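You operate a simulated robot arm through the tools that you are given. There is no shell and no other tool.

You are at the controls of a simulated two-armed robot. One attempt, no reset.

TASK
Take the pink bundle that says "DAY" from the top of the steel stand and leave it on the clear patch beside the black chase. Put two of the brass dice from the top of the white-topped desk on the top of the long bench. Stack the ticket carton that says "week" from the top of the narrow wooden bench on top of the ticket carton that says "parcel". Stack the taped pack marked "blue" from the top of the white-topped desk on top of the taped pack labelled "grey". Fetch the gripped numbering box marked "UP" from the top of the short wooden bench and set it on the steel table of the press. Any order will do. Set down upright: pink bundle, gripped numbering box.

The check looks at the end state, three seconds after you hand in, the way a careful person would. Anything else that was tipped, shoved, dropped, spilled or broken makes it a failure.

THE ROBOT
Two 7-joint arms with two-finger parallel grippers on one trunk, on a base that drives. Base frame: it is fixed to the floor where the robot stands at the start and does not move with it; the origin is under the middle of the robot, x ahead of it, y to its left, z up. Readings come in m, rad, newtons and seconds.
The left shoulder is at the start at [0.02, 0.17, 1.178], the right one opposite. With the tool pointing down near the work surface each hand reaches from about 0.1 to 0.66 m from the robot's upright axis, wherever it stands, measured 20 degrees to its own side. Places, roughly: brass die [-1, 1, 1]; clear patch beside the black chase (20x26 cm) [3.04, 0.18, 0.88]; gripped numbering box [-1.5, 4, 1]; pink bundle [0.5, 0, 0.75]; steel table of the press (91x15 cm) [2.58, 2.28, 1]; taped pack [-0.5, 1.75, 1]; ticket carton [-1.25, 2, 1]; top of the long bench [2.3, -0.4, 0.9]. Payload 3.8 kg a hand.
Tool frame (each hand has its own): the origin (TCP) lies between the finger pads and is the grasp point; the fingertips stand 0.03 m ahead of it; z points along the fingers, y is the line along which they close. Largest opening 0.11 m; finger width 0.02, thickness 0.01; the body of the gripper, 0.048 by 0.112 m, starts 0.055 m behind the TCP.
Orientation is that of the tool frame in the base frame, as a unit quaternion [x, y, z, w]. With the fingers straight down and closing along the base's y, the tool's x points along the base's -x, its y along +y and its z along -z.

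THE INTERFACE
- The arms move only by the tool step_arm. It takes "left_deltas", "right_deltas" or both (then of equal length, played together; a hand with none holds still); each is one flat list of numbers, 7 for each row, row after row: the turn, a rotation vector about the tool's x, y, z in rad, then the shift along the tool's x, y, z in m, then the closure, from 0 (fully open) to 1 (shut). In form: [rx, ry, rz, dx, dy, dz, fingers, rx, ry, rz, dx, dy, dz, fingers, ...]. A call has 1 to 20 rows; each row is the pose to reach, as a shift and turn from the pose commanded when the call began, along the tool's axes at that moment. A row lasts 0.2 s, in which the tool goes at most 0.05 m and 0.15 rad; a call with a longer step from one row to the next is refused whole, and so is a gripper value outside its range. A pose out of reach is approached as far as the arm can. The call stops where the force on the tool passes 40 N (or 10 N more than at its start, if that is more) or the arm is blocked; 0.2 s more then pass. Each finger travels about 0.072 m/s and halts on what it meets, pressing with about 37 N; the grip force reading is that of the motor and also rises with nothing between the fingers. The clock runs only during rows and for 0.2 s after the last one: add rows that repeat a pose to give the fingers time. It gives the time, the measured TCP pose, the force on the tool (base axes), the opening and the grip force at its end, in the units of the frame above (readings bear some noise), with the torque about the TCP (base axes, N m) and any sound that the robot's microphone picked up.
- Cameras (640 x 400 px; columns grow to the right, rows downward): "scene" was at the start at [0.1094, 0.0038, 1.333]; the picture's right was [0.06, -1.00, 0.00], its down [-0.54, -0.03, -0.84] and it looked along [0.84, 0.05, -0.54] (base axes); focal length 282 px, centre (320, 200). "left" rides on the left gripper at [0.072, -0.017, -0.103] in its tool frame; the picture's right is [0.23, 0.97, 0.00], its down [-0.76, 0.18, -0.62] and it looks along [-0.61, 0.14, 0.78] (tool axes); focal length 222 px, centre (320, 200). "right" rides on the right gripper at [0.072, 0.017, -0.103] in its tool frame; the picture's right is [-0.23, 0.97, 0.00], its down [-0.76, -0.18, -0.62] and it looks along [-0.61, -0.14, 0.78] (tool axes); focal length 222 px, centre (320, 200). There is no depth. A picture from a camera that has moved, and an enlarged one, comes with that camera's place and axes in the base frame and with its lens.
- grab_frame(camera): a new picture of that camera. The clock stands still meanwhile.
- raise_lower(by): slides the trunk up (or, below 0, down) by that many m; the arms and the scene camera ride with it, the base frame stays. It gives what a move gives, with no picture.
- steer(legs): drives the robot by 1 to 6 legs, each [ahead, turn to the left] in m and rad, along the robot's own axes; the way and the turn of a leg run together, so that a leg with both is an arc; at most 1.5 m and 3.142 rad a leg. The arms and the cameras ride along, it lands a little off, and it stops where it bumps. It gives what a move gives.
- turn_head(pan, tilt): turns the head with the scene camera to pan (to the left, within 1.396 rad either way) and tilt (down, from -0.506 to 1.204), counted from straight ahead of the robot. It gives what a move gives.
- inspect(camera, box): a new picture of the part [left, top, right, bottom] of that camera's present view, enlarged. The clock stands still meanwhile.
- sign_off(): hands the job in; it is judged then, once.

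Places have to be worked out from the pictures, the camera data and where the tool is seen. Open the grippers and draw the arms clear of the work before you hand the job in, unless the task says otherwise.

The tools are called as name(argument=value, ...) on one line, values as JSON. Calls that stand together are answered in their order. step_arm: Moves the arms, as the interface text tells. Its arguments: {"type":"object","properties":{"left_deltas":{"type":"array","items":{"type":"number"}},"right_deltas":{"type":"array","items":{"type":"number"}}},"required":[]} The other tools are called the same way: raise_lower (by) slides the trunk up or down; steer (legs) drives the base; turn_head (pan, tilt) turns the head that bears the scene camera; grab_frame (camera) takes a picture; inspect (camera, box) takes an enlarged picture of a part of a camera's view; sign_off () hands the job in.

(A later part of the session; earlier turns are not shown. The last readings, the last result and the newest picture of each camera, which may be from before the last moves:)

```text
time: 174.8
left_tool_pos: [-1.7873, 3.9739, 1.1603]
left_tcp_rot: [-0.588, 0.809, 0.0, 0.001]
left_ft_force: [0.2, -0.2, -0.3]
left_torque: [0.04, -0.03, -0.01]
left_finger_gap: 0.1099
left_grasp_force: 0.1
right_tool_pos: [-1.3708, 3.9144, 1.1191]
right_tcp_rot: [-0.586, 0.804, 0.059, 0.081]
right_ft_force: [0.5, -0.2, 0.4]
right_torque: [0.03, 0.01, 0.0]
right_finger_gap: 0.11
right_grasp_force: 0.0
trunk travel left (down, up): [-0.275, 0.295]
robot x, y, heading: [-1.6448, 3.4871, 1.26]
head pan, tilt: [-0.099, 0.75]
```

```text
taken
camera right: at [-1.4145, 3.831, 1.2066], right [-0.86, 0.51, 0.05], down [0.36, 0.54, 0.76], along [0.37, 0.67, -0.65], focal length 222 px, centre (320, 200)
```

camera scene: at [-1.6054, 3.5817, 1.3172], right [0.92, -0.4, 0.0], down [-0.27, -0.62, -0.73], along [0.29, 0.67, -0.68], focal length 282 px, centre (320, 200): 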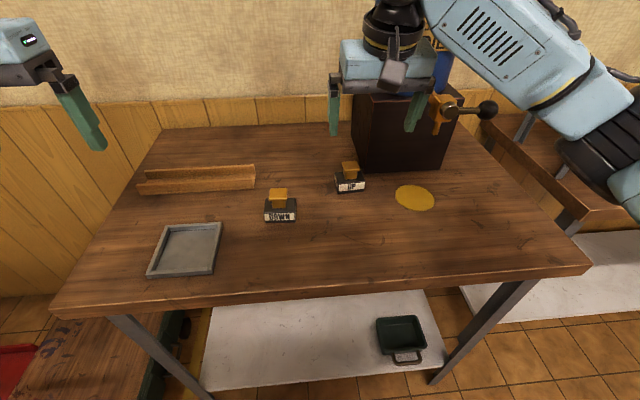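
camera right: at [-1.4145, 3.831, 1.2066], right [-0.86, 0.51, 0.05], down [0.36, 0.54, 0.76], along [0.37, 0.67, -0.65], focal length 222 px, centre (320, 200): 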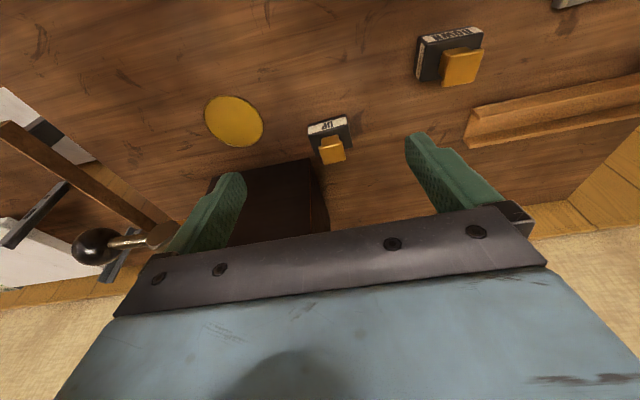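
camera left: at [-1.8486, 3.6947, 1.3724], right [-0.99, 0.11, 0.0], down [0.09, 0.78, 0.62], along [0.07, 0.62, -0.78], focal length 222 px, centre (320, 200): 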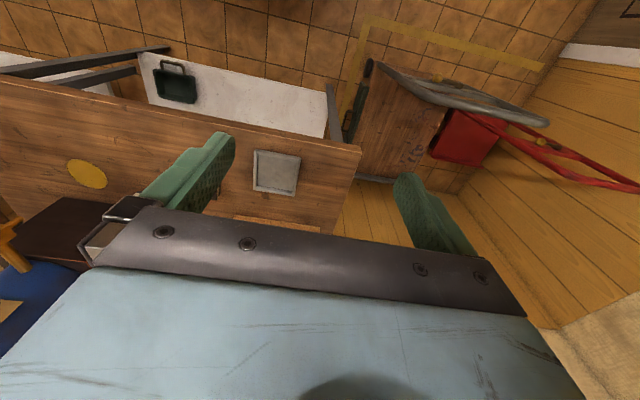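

The hand is tilted correctly. I move it down toward a point 8 cm above the grasp over UP and check both views.

step_arm(right_deltas=[0, 0, 0, -0.0164, 0, 0.0297, 0, 0, 0, 0, -0.0329, 0, 0.0594, 0, 0, 0, 0, -0.0493, 0, 0.089, 0, 0, 0, 0, -0.0658, 0, 0.1187, 0, 0, 0, 0, -0.0822, 0, 0.1484, 0, 0, 0, 0, -0.0822, 0, 0.1484, 0])

inspect(camera="scene", box=[260, 80, 460, 205])

grab_frame(camera="right")

```text
time: 176.2
left_tool_pos: [-1.7868, 3.9735, 1.1596]
left_tcp_rot: [-0.588, 0.809, 0.001, 0.002]
left_ft_force: [0.7, 0.6, -0.5]
left_torque: [-0.01, 0.0, -0.01]
left_finger_gap: 0.11
left_grasp_force: 0.0
right_tool_pos: [-1.3398, 4.0179, 0.9906]
right_tcp_rot: [-0.586, 0.804, 0.059, 0.08]
right_ft_force: [-1.1, 0.0, -0.7]
right_torque: [-0.01, -0.02, 0.01]
right_finger_gap: 0.11
right_grasp_force: 0.1
trunk travel left (down, up): [-0.275, 0.295]
robot x, y, heading: [-1.6455, 3.4872, 1.258]
head pan, tilt: [-0.099, 0.75]
```

```text
3.20 times, centred on (360, 142) of scene
camera zoom: at [-1.6054, 3.5815, 1.3172], right [0.92, -0.4, 0.0], down [-0.27, -0.62, -0.73], along [0.29, 0.67, -0.68], focal length 901 px, centre (192, 384)
```

zoom: 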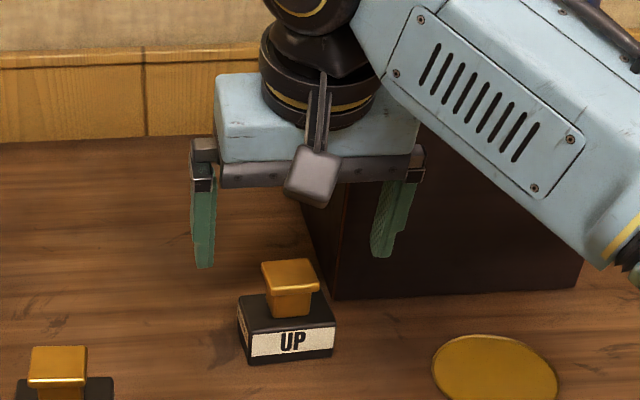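

```text
taken
camera right: at [-1.3825, 3.9351, 1.0765], right [-0.86, 0.51, 0.05], down [0.36, 0.54, 0.76], along [0.36, 0.67, -0.64], focal length 222 px, centre (320, 200)
```

right: 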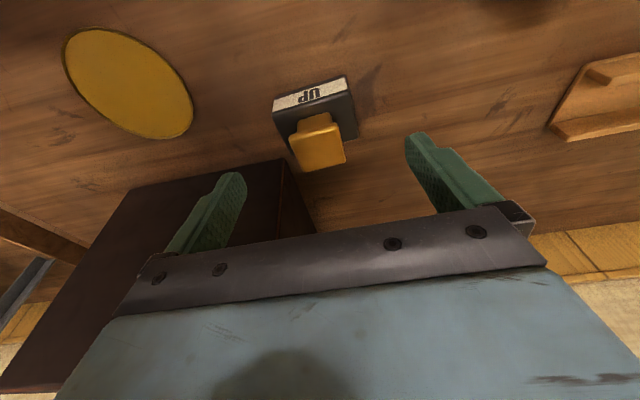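

The right camera confirms UP is centred between the fingers. I descend vertically to z 0.912 and close on its body.

step_arm(right_deltas=[0, 0, 0, 0.0053, -0.0006, 0.0256, 0, 0, 0, 0, 0.0107, -0.0011, 0.0513, 0, 0, 0, 0, 0.014, -0.0015, 0.068, 0, 0, 0, 0, 0.016, -0.0017, 0.0769, 0, 0, 0, 0, 0.016, -0.0017, 0.0769, 0.3, 0, 0, 0, 0.016, -0.0017, 0.0769, 1, 0, 0, 0, 0.016, -0.0017, 0.0769, 1, 0, 0, 0, 0.016, -0.0017, 0.0769, 1, 0, 0, 0, 0.016, -0.0017, 0.0769, 1, 0, 0, 0, 0.016, -0.0017, 0.0769, 1])

inspect(camera="scene", box=[260, 100, 460, 225])

grab_frame(camera="right")

```text
time: 178.4
left_tool_pos: [-1.7879, 3.9743, 1.1593]
left_tcp_rot: [-0.588, 0.809, 0.0, 0.001]
left_ft_force: [-0.1, -0.1, 0.0]
left_torque: [-0.03, -0.03, 0.03]
left_finger_gap: 0.1103
left_grasp_force: 0.0
right_tool_pos: [-1.336, 4.0176, 0.9113]
right_tcp_rot: [-0.586, 0.804, 0.059, 0.081]
right_ft_force: [-1.6, -0.3, 0.2]
right_torque: [0.1, 0.12, 0.06]
right_finger_gap: 0.0644
right_grasp_force: 37.0
trunk travel left (down, up): [-0.275, 0.295]
robot x, y, heading: [-1.6426, 3.4851, 1.256]
head pan, tilt: [-0.099, 0.75]
```

```text
3.20 times, centred on (360, 162) of scene
camera zoom: at [-1.6055, 3.5818, 1.3171], right [0.92, -0.4, 0.0], down [-0.27, -0.62, -0.73], along [0.29, 0.67, -0.68], focal length 901 px, centre (192, 320)
```

zoom: 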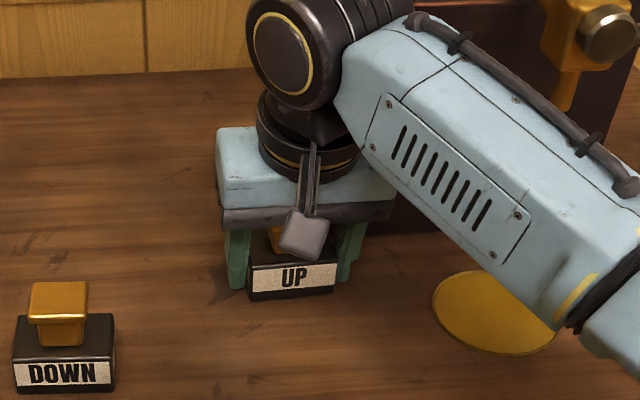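

```text
taken
camera right: at [-1.3803, 3.9352, 0.9985], right [-0.86, 0.51, 0.04], down [0.36, 0.54, 0.76], along [0.37, 0.67, -0.65], focal length 222 px, centre (320, 200)
```

right: 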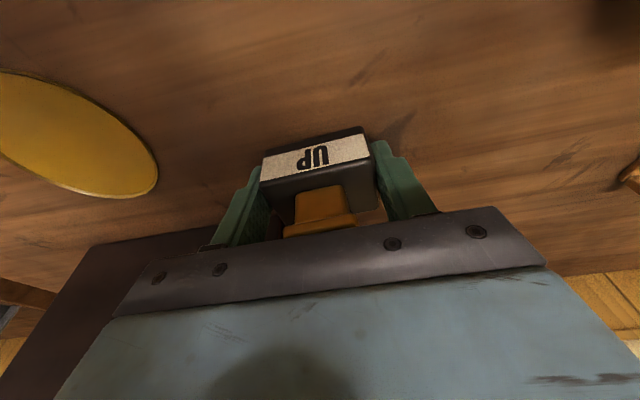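

UP is gripped (6.4 cm gap). I lift by the trunk, first 2 cm to test, then more.

raise_lower(by=0.02)

raise_lower(by=0.15)

grab_frame(camera="scene")

grab_frame(camera="right")

```text
time: 179.1
left_tool_pos: [-1.787, 3.9752, 1.178]
left_tcp_rot: [-0.588, 0.809, 0.0, 0.0]
left_ft_force: [-0.7, -0.4, 0.0]
left_torque: [-0.03, 0.01, 0.02]
left_finger_gap: 0.1101
left_grasp_force: 0.2
right_tool_pos: [-1.3369, 4.0185, 0.9306]
right_tcp_rot: [-0.586, 0.805, 0.058, 0.079]
right_ft_force: [0.5, -0.1, -5.4]
right_torque: [-0.04, 0.02, 0.01]
right_finger_gap: 0.0643
right_grasp_force: 36.9
trunk travel left (down, up): [-0.295, 0.275]
robot x, y, heading: [-1.6415, 3.4897, 1.257]
head pan, tilt: [-0.099, 0.75]
```

```text
time: 180.8
left_tool_pos: [-1.787, 3.9745, 1.3296]
left_tcp_rot: [-0.588, 0.809, 0.0, 0.0]
left_ft_force: [1.1, -0.2, 0.1]
left_torque: [0.01, 0.02, 0.02]
left_finger_gap: 0.1099
left_grasp_force: 0.1
right_tool_pos: [-1.3364, 4.0191, 1.0812]
right_tcp_rot: [-0.586, 0.804, 0.059, 0.081]
right_ft_force: [0.4, 0.4, -4.3]
right_torque: [-0.03, 0.0, -0.01]
right_finger_gap: 0.0644
right_grasp_force: 37.0
trunk travel left (down, up): [-0.445, 0.125]
robot x, y, heading: [-1.6439, 3.4886, 1.259]
head pan, tilt: [-0.099, 0.75]
```

```text
taken
camera scene: at [-1.6051, 3.5824, 1.487], right [0.92, -0.4, 0.0], down [-0.27, -0.63, -0.73], along [0.29, 0.67, -0.68], focal length 282 px, centre (320, 200)
```

scene: 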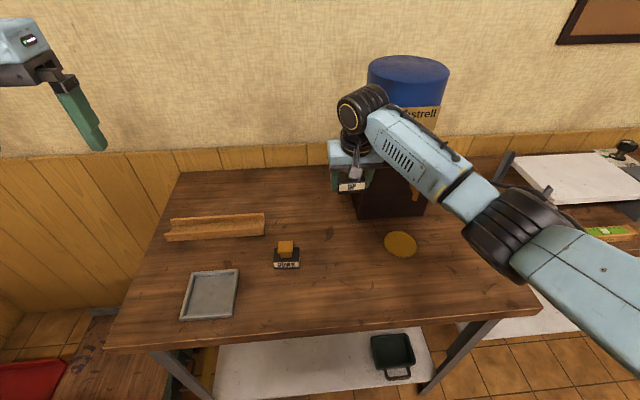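

```text
taken
camera right: at [-1.38, 3.9356, 1.168], right [-0.86, 0.51, 0.04], down [0.36, 0.54, 0.76], along [0.37, 0.67, -0.65], focal length 222 px, centre (320, 200)
```

right: 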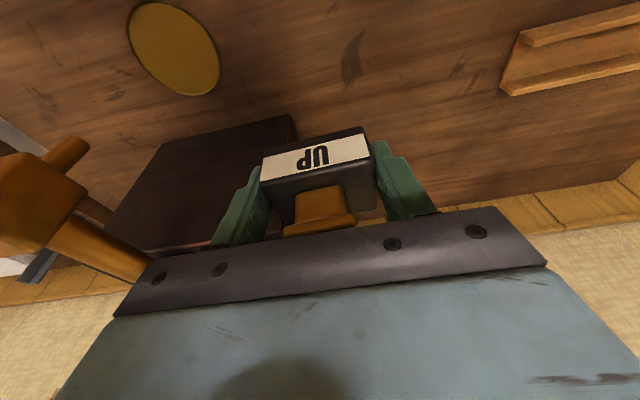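

UP is held upright (about 5 N). I back away, turn right and drive along the aisle toward the press.

steer(legs=[[-0.45, 0], [0, -1.57], [1.3, 0], [1.2, 0]])

turn_head(pan=0.2, tilt=0.4)

grab_frame(camera="scene")

grab_frame(camera="right")

```text
time: 199.1
left_tool_pos: [0.9895, 2.3647, 1.3301]
left_tcp_rot: [0.161, 0.987, 0.0, -0.001]
left_ft_force: [0.6, 0.1, 0.1]
left_torque: [0.03, -0.01, 0.0]
left_finger_gap: 0.1101
left_grasp_force: 0.1
right_tool_pos: [1.029, 1.9136, 1.0816]
right_tcp_rot: [0.159, 0.982, -0.017, 0.099]
right_ft_force: [-0.1, 0.4, -3.9]
right_torque: [0.0, 0.06, -0.01]
right_finger_gap: 0.0638
right_grasp_force: 36.7
trunk travel left (down, up): [-0.445, 0.125]
robot x, y, heading: [0.5042, 2.2242, -0.322]
head pan, tilt: [-0.099, 0.75]
```

```text
time: 199.9
left_tool_pos: [0.9886, 2.3647, 1.3286]
left_tcp_rot: [0.16, 0.987, 0.0, 0.001]
left_ft_force: [0.4, -0.5, 0.0]
left_torque: [-0.01, 0.0, -0.02]
left_finger_gap: 0.11
left_grasp_force: 0.1
right_tool_pos: [1.0294, 1.9136, 1.0809]
right_tcp_rot: [0.159, 0.982, -0.016, 0.099]
right_ft_force: [0.3, 0.7, -5.1]
right_torque: [0.0, 0.04, 0.02]
right_finger_gap: 0.0642
right_grasp_force: 37.4
trunk travel left (down, up): [-0.445, 0.125]
robot x, y, heading: [0.4971, 2.2268, -0.316]
head pan, tilt: [0.201, 0.4]
```

```text
taken
camera scene: at [0.6123, 2.2063, 1.5181], right [-0.12, -0.99, 0.0], down [-0.39, 0.05, -0.92], along [0.91, -0.11, -0.39], focal length 282 px, centre (320, 200)
```

scene: 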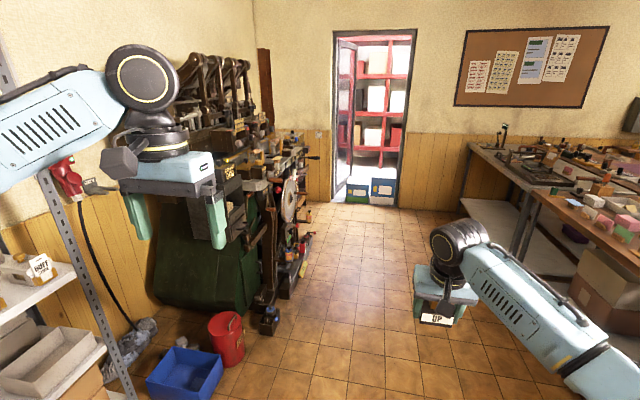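

```text
taken
camera right: at [0.9482, 1.9579, 1.1682], right [0.52, 0.85, 0.04], down [0.53, -0.36, 0.76], along [0.67, -0.37, -0.65], focal length 222 px, centre (320, 200)
```

right: 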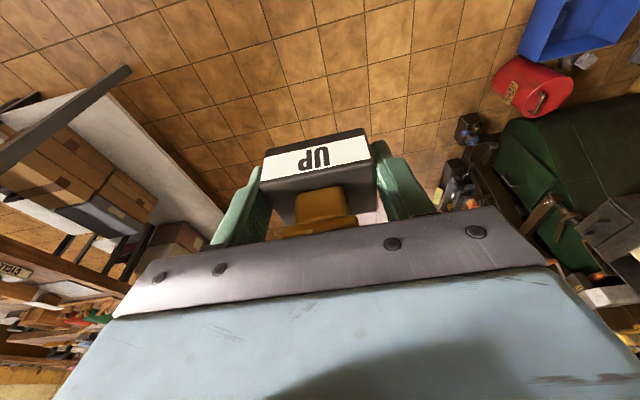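

The press stands along the left wall; its table should be near room u 1.75, v 2.97. I drive up the middle of the aisle, keeping about 1 m from it, then turn left to face it.

steer(legs=[[0, -0.185], [1.0, 0], [0.75, 0], [0, 1.756]])

turn_head(pan=0.0, tilt=0.5)

grab_frame(camera="scene")

grab_frame(camera="left")

```text
time: 213.8
left_tool_pos: [1.9032, 1.8648, 1.3293]
left_tcp_rot: [-0.59, 0.808, 0.001, 0.001]
left_ft_force: [-0.6, -0.4, -0.2]
left_torque: [0.01, 0.05, -0.02]
left_finger_gap: 0.1098
left_grasp_force: 0.2
right_tool_pos: [2.3535, 1.9105, 1.0803]
right_tcp_rot: [-0.588, 0.803, 0.058, 0.08]
right_ft_force: [-0.3, 0.4, -5.1]
right_torque: [-0.06, 0.03, 0.01]
right_finger_gap: 0.0637
right_grasp_force: 37.1
trunk travel left (down, up): [-0.445, 0.125]
robot x, y, heading: [2.0516, 1.3773, 1.26]
head pan, tilt: [0.201, 0.4]
```

```text
time: 214.5
left_tool_pos: [1.9048, 1.8635, 1.3297]
left_tcp_rot: [-0.589, 0.808, 0.0, 0.001]
left_ft_force: [-0.3, -0.1, 0.0]
left_torque: [0.0, 0.02, 0.02]
left_finger_gap: 0.1097
left_grasp_force: 0.1
right_tool_pos: [2.3549, 1.9094, 1.0802]
right_tcp_rot: [-0.587, 0.803, 0.059, 0.08]
right_ft_force: [-0.9, 0.2, -4.9]
right_torque: [-0.02, 0.03, 0.0]
right_finger_gap: 0.0638
right_grasp_force: 37.8
trunk travel left (down, up): [-0.445, 0.125]
robot x, y, heading: [2.0489, 1.3794, 1.255]
head pan, tilt: [0.0, 0.499]
```

```text
taken
camera scene: at [2.0825, 1.4835, 1.5091], right [0.95, -0.3, 0.0], down [-0.15, -0.46, -0.88], along [0.27, 0.84, -0.48], focal length 282 px, centre (320, 200)
```

scene: 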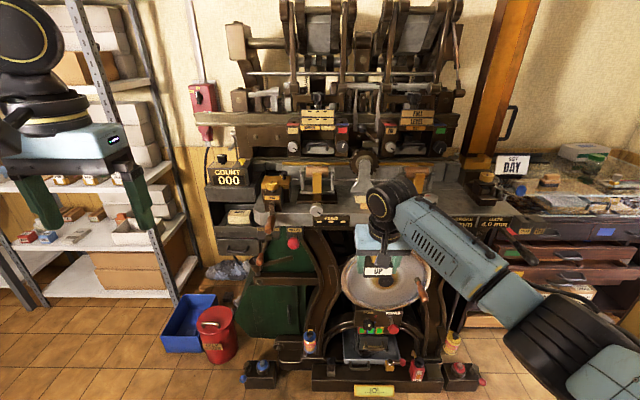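

```text
taken
camera left: at [1.899, 1.7896, 1.4326], right [-1.0, 0.08, 0.0], down [0.06, 0.78, 0.62], along [0.05, 0.62, -0.78], focal length 222 px, centre (320, 200)
```

left: 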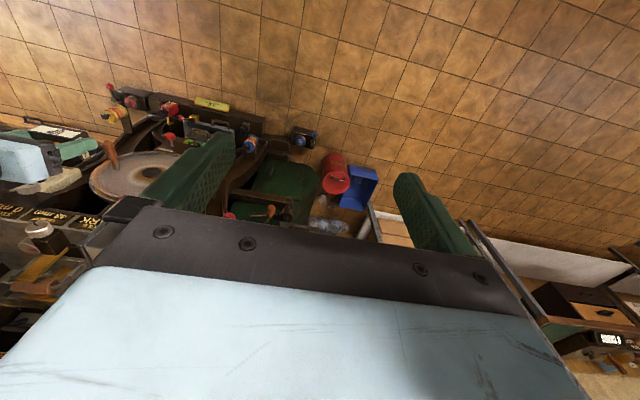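

The press is in front. I zoom to find its steel table and a free spot on it.

inspect(camera="scene", box=[200, 120, 420, 257])

inspect(camera="scene", box=[360, 120, 580, 257])

```text
2.91 times, centred on (310, 188) of scene
camera zoom: at [2.0825, 1.4835, 1.5091], right [0.95, -0.3, 0.0], down [-0.15, -0.46, -0.88], along [0.27, 0.84, -0.48], focal length 819 px, centre (349, 234)
```

zoom: 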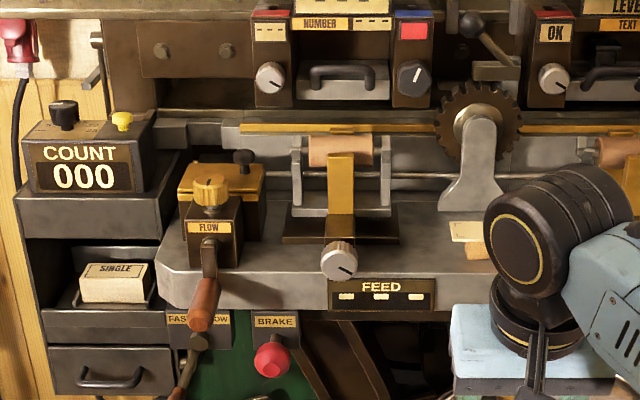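

```text
2.91 times, centred on (470, 188) of scene
camera zoom: at [2.0825, 1.4835, 1.5091], right [0.95, -0.3, 0.0], down [-0.15, -0.46, -0.88], along [0.27, 0.84, -0.48], focal length 819 px, centre (-116, 234)
```

zoom: 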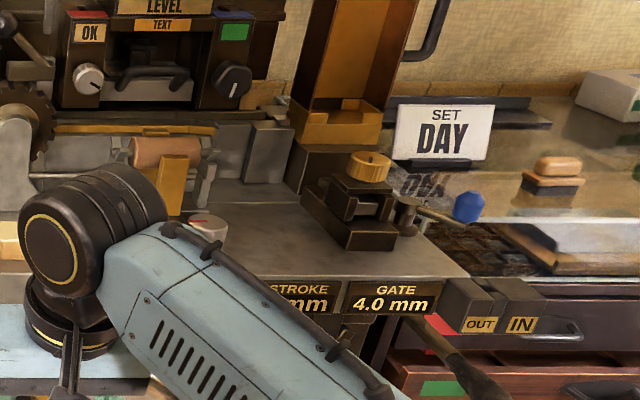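

I move the right hand aside to the right and raise the trunk, so that the whole steel table can be seen.

step_arm(right_deltas=[0, 0, 0, 0.02, -0.04, 0, 1, 0, 0, 0, 0.04, -0.08, 0, 1, 0, 0, 0, 0.06, -0.12, 0, 1, 0, 0, 0, 0.08, -0.16, 0, 1, 0, 0, 0, 0.08, -0.16, 0, 1])

raise_lower(by=0.12)

turn_head(pan=-0.15, tilt=0.5)

grab_frame(camera="scene")

inspect(camera="scene", box=[220, 130, 500, 305])

```text
time: 215.7
left_tool_pos: [1.9036, 1.866, 1.3285]
left_tcp_rot: [-0.59, 0.808, 0.001, 0.0]
left_ft_force: [-0.3, -0.7, -0.6]
left_torque: [0.01, 0.0, -0.03]
left_finger_gap: 0.11
left_grasp_force: 0.1
right_tool_pos: [2.4835, 1.7863, 1.0661]
right_tcp_rot: [-0.588, 0.803, 0.058, 0.08]
right_ft_force: [0.2, 0.4, -4.2]
right_torque: [-0.02, 0.02, -0.01]
right_finger_gap: 0.0636
right_grasp_force: 36.7
trunk travel left (down, up): [-0.445, 0.125]
robot x, y, heading: [2.0491, 1.3779, 1.257]
head pan, tilt: [0.0, 0.499]
```

```text
time: 217.2
left_tool_pos: [1.9053, 1.8646, 1.4497]
left_tcp_rot: [-0.589, 0.808, 0.0, 0.0]
left_ft_force: [0.1, -0.8, -0.4]
left_torque: [0.0, 0.01, 0.01]
left_finger_gap: 0.11
left_grasp_force: 0.1
right_tool_pos: [2.4841, 1.7862, 1.1833]
right_tcp_rot: [-0.587, 0.804, 0.058, 0.08]
right_ft_force: [-0.7, 0.4, -4.8]
right_torque: [-0.06, -0.01, 0.02]
right_finger_gap: 0.0637
right_grasp_force: 36.8
trunk travel left (down, up): [-0.565, 0.005]
robot x, y, heading: [2.0501, 1.3783, 1.263]
head pan, tilt: [0.0, 0.499]
```

```text
time: 217.9
left_tool_pos: [1.9048, 1.8644, 1.4491]
left_tcp_rot: [-0.589, 0.808, 0.0, 0.0]
left_ft_force: [0.4, 0.3, 0.1]
left_torque: [-0.01, 0.0, -0.01]
left_finger_gap: 0.1101
left_grasp_force: 0.1
right_tool_pos: [2.4838, 1.7859, 1.1854]
right_tcp_rot: [-0.587, 0.804, 0.058, 0.079]
right_ft_force: [0.2, -0.3, -5.7]
right_torque: [0.0, 0.01, 0.0]
right_finger_gap: 0.0637
right_grasp_force: 36.8
trunk travel left (down, up): [-0.565, 0.005]
robot x, y, heading: [2.05, 1.3798, 1.26]
head pan, tilt: [-0.15, 0.499]
```

```text
taken
camera scene: at [2.0953, 1.4784, 1.629], right [0.9, -0.44, 0.0], down [-0.21, -0.43, -0.88], along [0.39, 0.79, -0.48], focal length 282 px, centre (320, 200)
```

scene: 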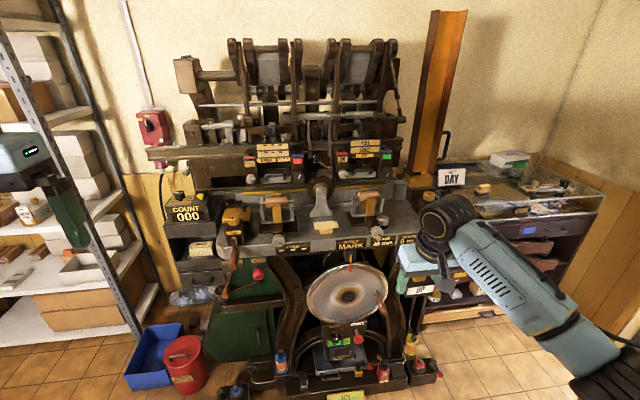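

```text
2.29 times, centred on (360, 218) of scene
camera zoom: at [2.0953, 1.4784, 1.629], right [0.9, -0.44, 0.0], down [-0.21, -0.43, -0.88], along [0.39, 0.79, -0.48], focal length 643 px, centre (229, 160)
```

zoom: 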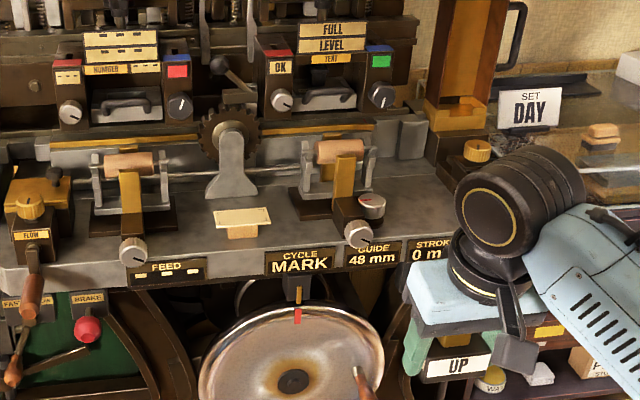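

The table's front edge is at z≈0.99, room v≈2.89. The freest spot seems right of the second feed unit, near room (u 2.03, v 2.945). I move 0.4 m to the right along the aisle for a straight look at it.

steer(legs=[[0, -1.57], [0.42, 0], [0, 1.57]])

turn_head(pan=0.0, tilt=0.55)

grab_frame(camera="scene")

inspect(camera="scene", box=[220, 120, 420, 245])

```text
time: 228.1
left_tool_pos: [2.3212, 1.7338, 1.4499]
left_tcp_rot: [-0.578, 0.816, 0.0, 0.001]
left_ft_force: [0.1, -0.2, 0.0]
left_torque: [0.01, 0.03, 0.01]
left_finger_gap: 0.1101
left_grasp_force: 0.0
right_tool_pos: [2.8982, 1.6423, 1.1854]
right_tcp_rot: [-0.576, 0.811, 0.057, 0.081]
right_ft_force: [-0.1, 0.9, -5.1]
right_torque: [-0.04, 0.02, 0.01]
right_finger_gap: 0.064
right_grasp_force: 36.7
trunk travel left (down, up): [-0.565, 0.005]
robot x, y, heading: [2.455, 1.2451, 1.232]
head pan, tilt: [-0.15, 0.499]
```

```text
time: 228.8
left_tool_pos: [2.3214, 1.7358, 1.4489]
left_tcp_rot: [-0.578, 0.816, 0.0, 0.001]
left_ft_force: [-0.2, 0.7, -0.5]
left_torque: [-0.01, -0.03, 0.01]
left_finger_gap: 0.11
left_grasp_force: 0.0
right_tool_pos: [2.9007, 1.643, 1.1845]
right_tcp_rot: [-0.576, 0.811, 0.058, 0.082]
right_ft_force: [0.8, -0.2, -4.6]
right_torque: [-0.02, 0.01, -0.01]
right_finger_gap: 0.0637
right_grasp_force: 37.3
trunk travel left (down, up): [-0.565, 0.005]
robot x, y, heading: [2.4547, 1.2453, 1.235]
head pan, tilt: [0.0, 0.55]
```

```text
taken
camera scene: at [2.489, 1.3485, 1.6245], right [0.94, -0.33, 0.0], down [-0.17, -0.49, -0.85], along [0.28, 0.8, -0.52], focal length 282 px, centre (320, 200)
```

scene: 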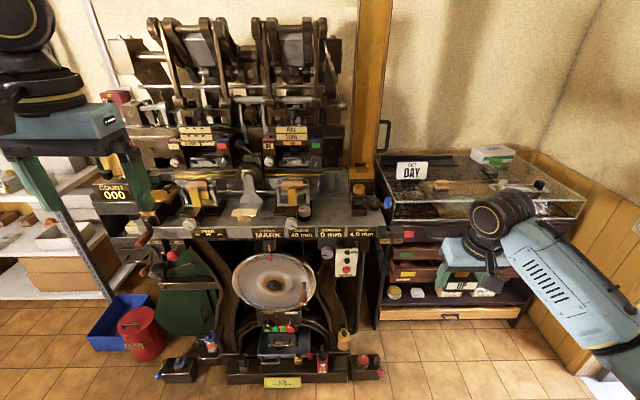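

```text
3.20 times, centred on (320, 182) of scene
camera zoom: at [2.489, 1.3485, 1.6245], right [0.94, -0.33, 0.0], down [-0.17, -0.49, -0.85], along [0.28, 0.8, -0.52], focal length 901 px, centre (320, 256)
```

zoom: 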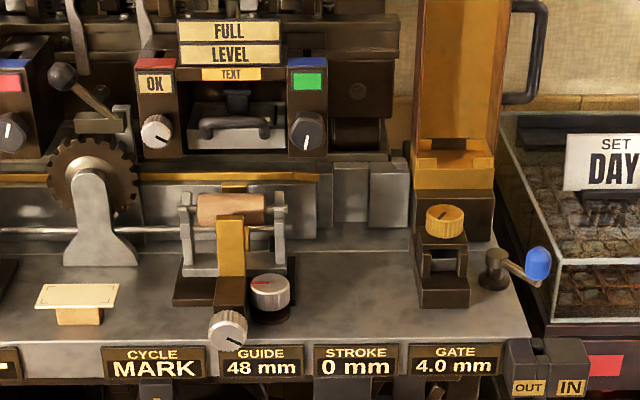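

The spot between the second feed unit and the GATE block is 15 cm wide and clear; I will set UP at about (2.8235, 2.182), table z≈0.995. I pull the left hand back, then drive 0.39 m forward.

step_arm(left_deltas=[0, 0, 0, 0.04, 0, 0, 0, 0, 0, 0, 0.08, 0, 0, 0, 0, 0, 0, 0.12, 0, 0, 0, 0, 0, 0, 0.16, 0, 0, 0, 0, 0, 0, 0.2, 0, 0, 0])

steer(legs=[[0, 0.02], [0.2, 0]])

grab_frame(camera="scene")

grab_frame(camera="right")

```text
time: 230.0
left_tool_pos: [2.2561, 1.5456, 1.4502]
left_tcp_rot: [-0.578, 0.816, 0.001, 0.0]
left_ft_force: [-0.1, -0.7, 0.4]
left_torque: [0.04, 0.0, -0.01]
left_finger_gap: 0.1101
left_grasp_force: 0.0
right_tool_pos: [2.8985, 1.6407, 1.1859]
right_tcp_rot: [-0.577, 0.811, 0.059, 0.081]
right_ft_force: [-0.7, -0.5, -4.9]
right_torque: [-0.05, 0.03, 0.0]
right_finger_gap: 0.0638
right_grasp_force: 36.7
trunk travel left (down, up): [-0.565, 0.005]
robot x, y, heading: [2.4484, 1.2455, 1.23]
head pan, tilt: [0.0, 0.55]
```

```text
time: 232.0
left_tool_pos: [2.3139, 1.7322, 1.4507]
left_tcp_rot: [-0.586, 0.811, 0.0, 0.001]
left_ft_force: [0.1, -0.2, 0.2]
left_torque: [0.01, 0.01, 0.0]
left_finger_gap: 0.11
left_grasp_force: 0.0
right_tool_pos: [2.9544, 1.8381, 1.1847]
right_tcp_rot: [-0.584, 0.806, 0.058, 0.081]
right_ft_force: [0.1, 0.0, -4.0]
right_torque: [-0.05, 0.02, 0.0]
right_finger_gap: 0.0638
right_grasp_force: 37.5
trunk travel left (down, up): [-0.565, 0.005]
robot x, y, heading: [2.5173, 1.436, 1.253]
head pan, tilt: [0.0, 0.55]
```

```text
taken
camera scene: at [2.5492, 1.5385, 1.6245], right [0.95, -0.31, 0.0], down [-0.16, -0.5, -0.85], along [0.27, 0.81, -0.52], focal length 282 px, centre (320, 200)
```

scene: 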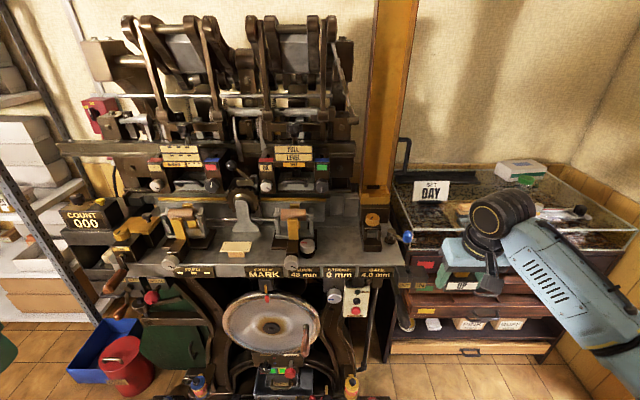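

```text
taken
camera right: at [2.9101, 1.7571, 1.2718], right [-0.86, 0.52, 0.04], down [0.36, 0.54, 0.76], along [0.37, 0.67, -0.65], focal length 222 px, centre (320, 200)
```

right: 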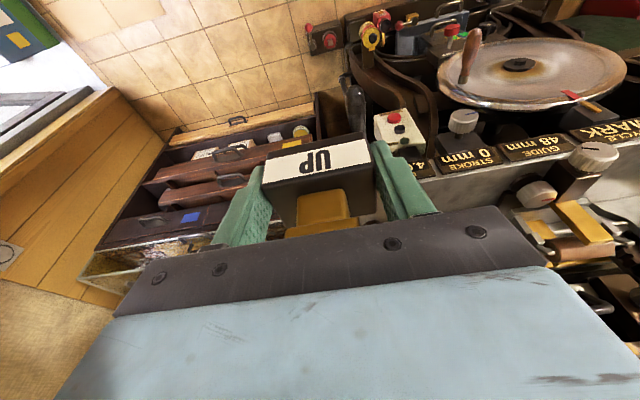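

I take a closer look at the free spot from here to fix its coordinates.

inspect(camera="scene", box=[270, 180, 430, 280])

```text
4.00 times, centred on (350, 230) of scene
camera zoom: at [2.5492, 1.5385, 1.6245], right [0.95, -0.31, 0.0], down [-0.16, -0.5, -0.85], along [0.27, 0.81, -0.52], focal length 1126 px, centre (200, 80)
```

zoom: 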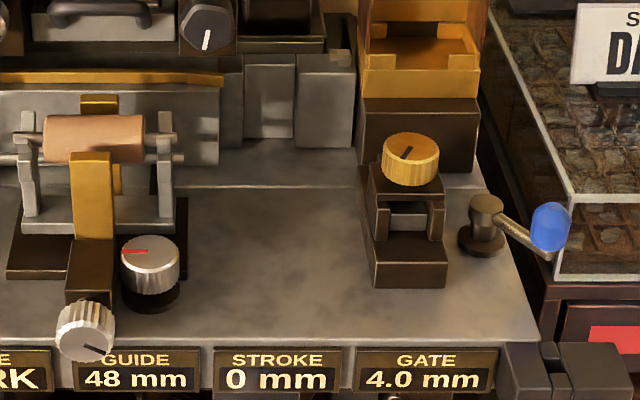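

The table top is at z≈1.0 and the gap runs from room u 1.932 to 2.089, so the target is (2.824, 2.177). I drive the last 0.195 m.

steer(legs=[[0.195, 0]])

turn_head(pan=-0.1, tilt=0.75)

grab_frame(camera="scene")

inspect(camera="scene", box=[240, 130, 440, 255])

```text
time: 233.5
left_tool_pos: [2.3743, 1.918, 1.4503]
left_tcp_rot: [-0.587, 0.809, 0.0, 0.001]
left_ft_force: [-0.2, -1.1, 0.9]
left_torque: [0.02, 0.0, -0.01]
left_finger_gap: 0.11
left_grasp_force: 0.1
right_tool_pos: [3.0142, 2.0264, 1.1848]
right_tcp_rot: [-0.585, 0.805, 0.059, 0.08]
right_ft_force: [-0.4, 1.0, -4.9]
right_torque: [-0.05, 0.02, 0.02]
right_finger_gap: 0.0638
right_grasp_force: 36.8
trunk travel left (down, up): [-0.565, 0.005]
robot x, y, heading: [2.5775, 1.6154, 1.262]
head pan, tilt: [0.0, 0.55]
```

```text
time: 234.3
left_tool_pos: [2.3736, 1.9184, 1.4507]
left_tcp_rot: [-0.587, 0.81, 0.001, 0.0]
left_ft_force: [0.5, 1.1, -0.4]
left_torque: [0.01, 0.01, 0.0]
left_finger_gap: 0.1101
left_grasp_force: 0.1
right_tool_pos: [3.0144, 2.0265, 1.1839]
right_tcp_rot: [-0.585, 0.805, 0.059, 0.081]
right_ft_force: [0.2, -0.2, -4.2]
right_torque: [-0.05, 0.02, -0.02]
right_finger_gap: 0.0638
right_grasp_force: 36.8
trunk travel left (down, up): [-0.565, 0.005]
robot x, y, heading: [2.5786, 1.6222, 1.253]
head pan, tilt: [-0.099, 0.75]
```

```text
taken
camera scene: at [2.6157, 1.7157, 1.6071], right [0.92, -0.4, 0.0], down [-0.27, -0.62, -0.73], along [0.29, 0.67, -0.68], focal length 282 px, centre (320, 200)
```

scene: 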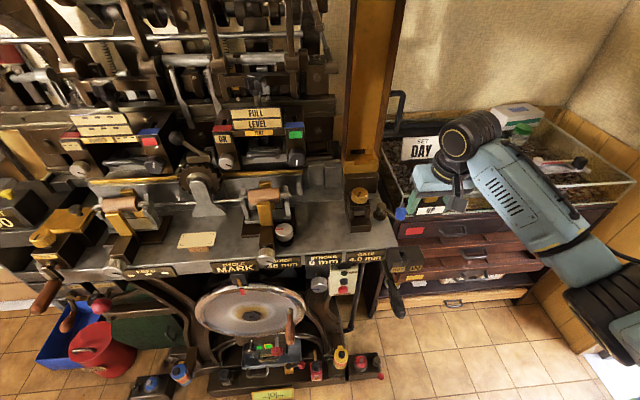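

```text
3.20 times, centred on (340, 192) of scene
camera zoom: at [2.6157, 1.7157, 1.6071], right [0.92, -0.4, 0.0], down [-0.27, -0.62, -0.73], along [0.29, 0.67, -0.68], focal length 901 px, centre (256, 224)
```

zoom: 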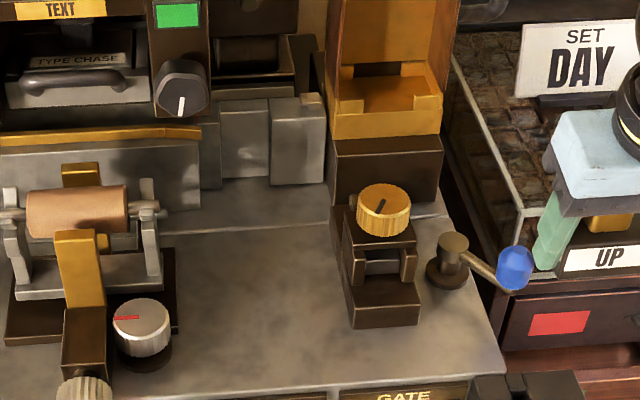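

The free spot is confirmed. I move the hand left 0.227 m and forward 0.087 m at this height so UP hangs above the spot.

step_arm(right_deltas=[0, 0, 0, 0, 0.038, 0, 1, 0, 0, 0, 0, 0.076, 0, 1, 0, 0, 0, 0, 0.114, 0, 1, 0, 0, 0, 0, 0.152, 0, 1, 0, 0, 0, 0, 0.19, 0, 1, 0, 0, 0, 0, 0.227, 0, 1, 0, 0, 0, -0.0284, 0.227, 0.0058, 1, 0, 0, 0, -0.0569, 0.227, 0.0115, 1, 0, 0, 0, -0.0853, 0.227, 0.0173, 1, 0, 0, 0, -0.0853, 0.227, 0.0173, 1])

grab_frame(camera="scene")

grab_frame(camera="right")

```text
time: 236.5
left_tool_pos: [2.3744, 1.918, 1.4495]
left_tcp_rot: [-0.588, 0.809, 0.001, 0.001]
left_ft_force: [-0.8, -0.2, 0.4]
left_torque: [-0.01, 0.02, -0.04]
left_finger_gap: 0.1099
left_grasp_force: 0.0
right_tool_pos: [2.8233, 2.1779, 1.1854]
right_tcp_rot: [-0.586, 0.804, 0.058, 0.08]
right_ft_force: [-0.7, 0.4, -4.0]
right_torque: [-0.06, 0.01, 0.0]
right_finger_gap: 0.0638
right_grasp_force: 37.3
trunk travel left (down, up): [-0.565, 0.005]
robot x, y, heading: [2.576, 1.6203, 1.252]
head pan, tilt: [-0.099, 0.75]
```

```text
taken
camera scene: at [2.6159, 1.715, 1.6071], right [0.92, -0.4, 0.0], down [-0.28, -0.62, -0.73], along [0.29, 0.67, -0.68], focal length 282 px, centre (320, 200)
```

scene: 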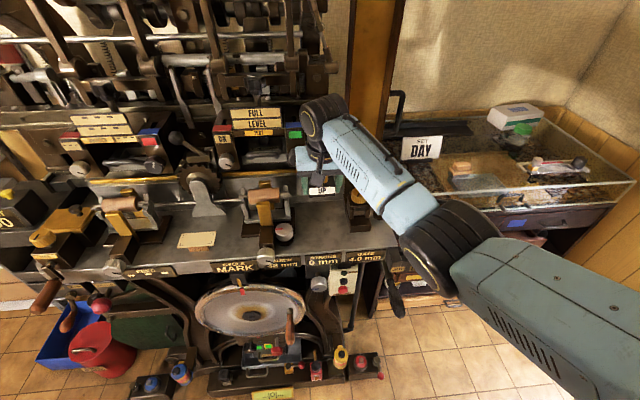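

```text
taken
camera right: at [2.7809, 2.0959, 1.2728], right [-0.86, 0.51, 0.04], down [0.36, 0.54, 0.76], along [0.37, 0.67, -0.65], focal length 222 px, centre (320, 200)
```

right: 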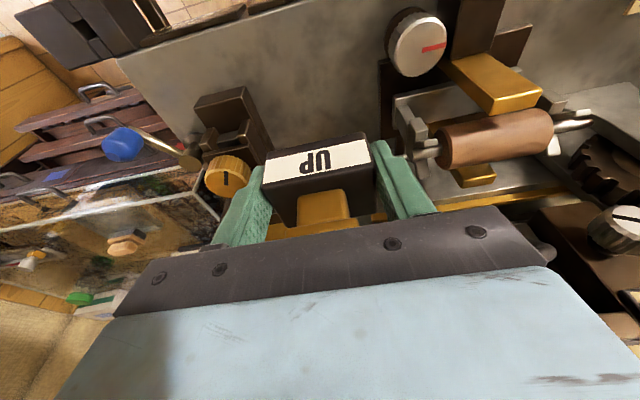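

UP hangs above the spot. I lower the trunk by 0.13 m, then look.

raise_lower(by=-0.13)

inspect(camera="scene", box=[220, 100, 420, 225])

grab_frame(camera="right")

```text
time: 238.1
left_tool_pos: [2.3739, 1.918, 1.3202]
left_tcp_rot: [-0.587, 0.81, 0.0, 0.001]
left_ft_force: [0.6, 0.5, -0.5]
left_torque: [0.01, -0.03, 0.01]
left_finger_gap: 0.11
left_grasp_force: 0.1
right_tool_pos: [2.8231, 2.179, 1.0556]
right_tcp_rot: [-0.585, 0.805, 0.059, 0.08]
right_ft_force: [1.0, 0.3, -5.7]
right_torque: [-0.06, 0.02, -0.03]
right_finger_gap: 0.064
right_grasp_force: 36.7
trunk travel left (down, up): [-0.435, 0.135]
robot x, y, heading: [2.5755, 1.6213, 1.253]
head pan, tilt: [-0.099, 0.75]
```

```text
3.20 times, centred on (320, 162) of scene
camera zoom: at [2.6154, 1.7155, 1.4772], right [0.92, -0.4, 0.0], down [-0.27, -0.62, -0.73], along [0.29, 0.67, -0.68], focal length 901 px, centre (320, 320)
```

zoom: 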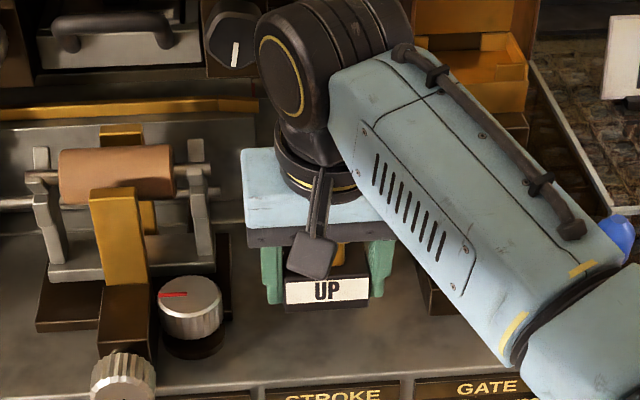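

```text
taken
camera right: at [2.7806, 2.096, 1.1429], right [-0.86, 0.51, 0.04], down [0.36, 0.54, 0.76], along [0.37, 0.67, -0.65], focal length 222 px, centre (320, 200)
```

right: 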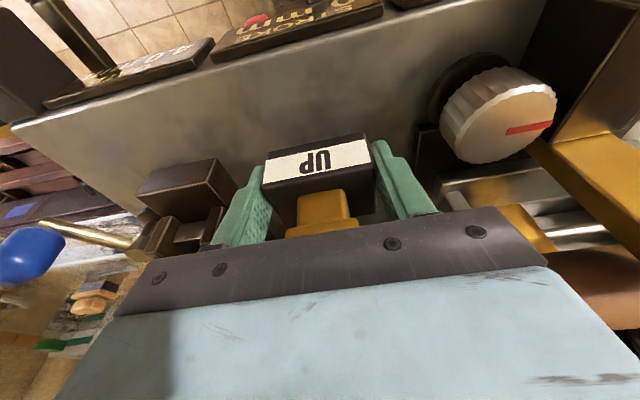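

UP is nicely between the GATE block and the feed unit's knob. I lower with the arm in small steps toward contact.

step_arm(right_deltas=[0, 0, 0, 0.001, 0, 0.0049, 1, 0, 0, 0, 0.002, 0, 0.0098, 1, 0, 0, 0, 0.003, 0, 0.0147, 1, 0, 0, 0, 0.003, 0, 0.0147, 1])

inspect(camera="scene", box=[280, 150, 360, 200])

```text
time: 239.1
left_tool_pos: [2.3727, 1.9179, 1.3201]
left_tcp_rot: [-0.587, 0.81, 0.0, 0.001]
left_ft_force: [-1.1, 0.4, 0.5]
left_torque: [-0.01, -0.02, 0.02]
left_finger_gap: 0.1099
left_grasp_force: 0.1
right_tool_pos: [2.8229, 2.1781, 1.0405]
right_tcp_rot: [-0.584, 0.806, 0.058, 0.08]
right_ft_force: [0.2, 0.2, -4.4]
right_torque: [-0.03, 0.05, 0.01]
right_finger_gap: 0.0638
right_grasp_force: 36.8
trunk travel left (down, up): [-0.435, 0.135]
robot x, y, heading: [2.5763, 1.6218, 1.255]
head pan, tilt: [-0.099, 0.75]
```

```text
8.00 times, centred on (320, 175) of scene
camera zoom: at [2.6154, 1.7156, 1.4771], right [0.92, -0.4, 0.0], down [-0.27, -0.62, -0.73], along [0.29, 0.67, -0.68], focal length 2252 px, centre (320, 400)
```

zoom: 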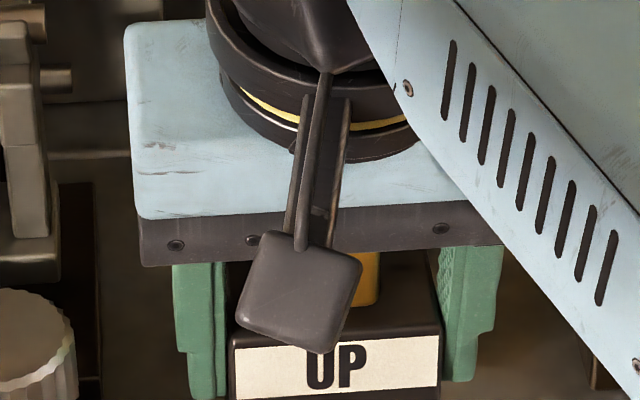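

Still hanging free. I go down further in 2 mm steps.

step_arm(right_deltas=[0, 0, 0, 0.0004, 0, 0.002, 1, 0, 0, 0, 0.0008, 0, 0.0039, 1, 0, 0, 0, 0.0012, 0, 0.0059, 1, 0, 0, 0, 0.0012, 0, 0.0059, 1])

inspect(camera="scene", box=[280, 160, 360, 210])

```text
time: 240.1
left_tool_pos: [2.3748, 1.9183, 1.32]
left_tcp_rot: [-0.587, 0.809, 0.001, 0.001]
left_ft_force: [0.3, 0.7, -0.5]
left_torque: [-0.02, -0.02, -0.04]
left_finger_gap: 0.1102
left_grasp_force: 0.1
right_tool_pos: [2.8243, 2.1781, 1.034]
right_tcp_rot: [-0.584, 0.806, 0.057, 0.081]
right_ft_force: [0.3, 0.4, -4.4]
right_torque: [-0.04, 0.03, -0.02]
right_finger_gap: 0.0637
right_grasp_force: 37.1
trunk travel left (down, up): [-0.435, 0.135]
robot x, y, heading: [2.5789, 1.6195, 1.25]
head pan, tilt: [-0.099, 0.75]
```

```text
8.00 times, centred on (320, 185) of scene
camera zoom: at [2.6154, 1.7156, 1.4771], right [0.92, -0.4, 0.0], down [-0.27, -0.62, -0.73], along [0.29, 0.67, -0.68], focal length 2252 px, centre (320, 320)
```

zoom: 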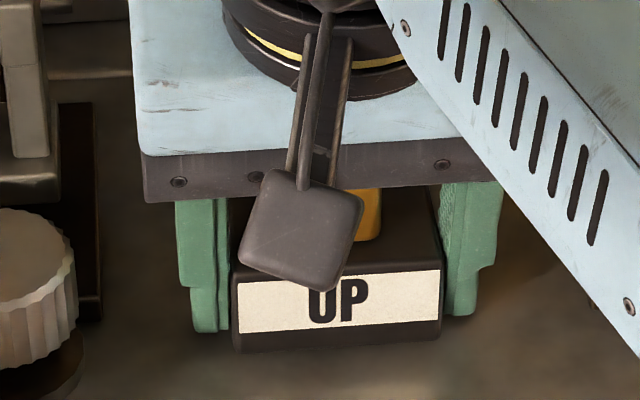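

Not in contact yet at z 1.034. Another 5 mm.

step_arm(right_deltas=[0, 0, 0, 0.0004, 0, 0.002, 1, 0, 0, 0, 0.0007, 0, 0.0034, 1, 0, 0, 0, 0.001, 0, 0.0049, 1, 0, 0, 0, 0.001, 0, 0.0049, 1])

```text
time: 241.1
left_tool_pos: [2.3731, 1.9167, 1.3215]
left_tcp_rot: [-0.587, 0.81, 0.001, 0.001]
left_ft_force: [0.1, 0.2, -0.2]
left_torque: [0.0, 0.03, -0.01]
left_finger_gap: 0.1101
left_grasp_force: 0.1
right_tool_pos: [2.8233, 2.1781, 1.0323]
right_tcp_rot: [-0.585, 0.804, 0.061, 0.082]
right_ft_force: [2.5, 0.1, 13.4]
right_torque: [-0.25, 0.06, 0.05]
right_finger_gap: 0.0639
right_grasp_force: 37.2
trunk travel left (down, up): [-0.435, 0.135]
robot x, y, heading: [2.5772, 1.6217, 1.254]
head pan, tilt: [-0.099, 0.75]
```

Contact (18 N over hanging). I ease up 2.5 mm, open the fingers to 9 cm and raise the trunk straight up.

step_arm(right_deltas=[0, 0, 0, -0.0003, 0, -0.0012, 1, 0, 0, 0, -0.0005, 0, -0.0025, 1, 0, 0, 0, -0.0005, 0, -0.0025, 0.35, 0, 0, 0, -0.0005, 0, -0.0025, 0.18, 0, 0, 0, -0.0005, 0, -0.0025, 0.18, 0, 0, 0, -0.0005, 0, -0.0025, 0.18])

raise_lower(by=0.13)

grab_frame(camera="right")

grab_frame(camera="scene")

```text
time: 242.4
left_tool_pos: [2.3735, 1.9186, 1.3208]
left_tcp_rot: [-0.587, 0.81, 0.0, 0.0]
left_ft_force: [0.0, -0.4, 0.7]
left_torque: [0.04, -0.02, 0.01]
left_finger_gap: 0.1099
left_grasp_force: 0.1
right_tool_pos: [2.8231, 2.1786, 1.032]
right_tcp_rot: [-0.585, 0.805, 0.059, 0.08]
right_ft_force: [-0.1, -0.7, 0.6]
right_torque: [-0.01, 0.01, 0.02]
right_finger_gap: 0.0902
right_grasp_force: 0.0
trunk travel left (down, up): [-0.435, 0.135]
robot x, y, heading: [2.5722, 1.6232, 1.253]
head pan, tilt: [-0.099, 0.75]
```

```text
time: 244.0
left_tool_pos: [2.3726, 1.9183, 1.4508]
left_tcp_rot: [-0.588, 0.809, 0.001, 0.001]
left_ft_force: [-0.2, -0.4, 0.4]
left_torque: [0.05, 0.0, 0.02]
left_finger_gap: 0.1101
left_grasp_force: 0.0
right_tool_pos: [2.8228, 2.1781, 1.1624]
right_tcp_rot: [-0.585, 0.805, 0.058, 0.08]
right_ft_force: [-0.2, 0.0, 0.3]
right_torque: [0.0, 0.0, 0.01]
right_finger_gap: 0.0902
right_grasp_force: 0.1
trunk travel left (down, up): [-0.565, 0.005]
robot x, y, heading: [2.5734, 1.6196, 1.253]
head pan, tilt: [-0.099, 0.75]
```

```text
taken
camera right: at [2.7803, 2.0961, 1.2492], right [-0.86, 0.51, 0.04], down [0.36, 0.54, 0.76], along [0.37, 0.67, -0.65], focal length 222 px, centre (320, 200)
```

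right: 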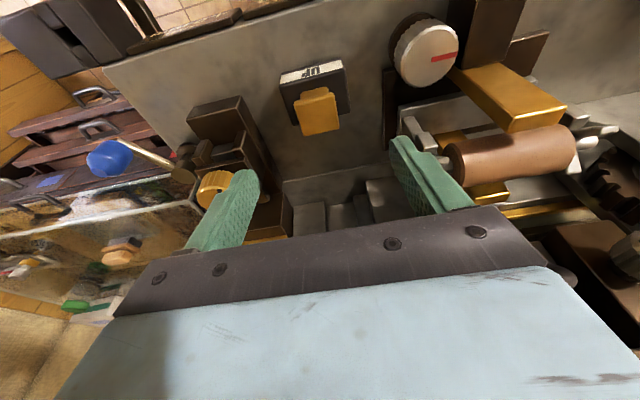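

```text
taken
camera scene: at [2.6152, 1.7152, 1.607], right [0.92, -0.4, 0.0], down [-0.27, -0.62, -0.73], along [0.29, 0.67, -0.68], focal length 282 px, centre (320, 200)
```

scene: 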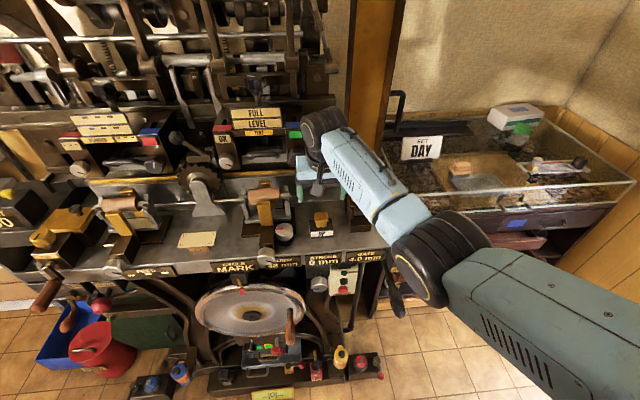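

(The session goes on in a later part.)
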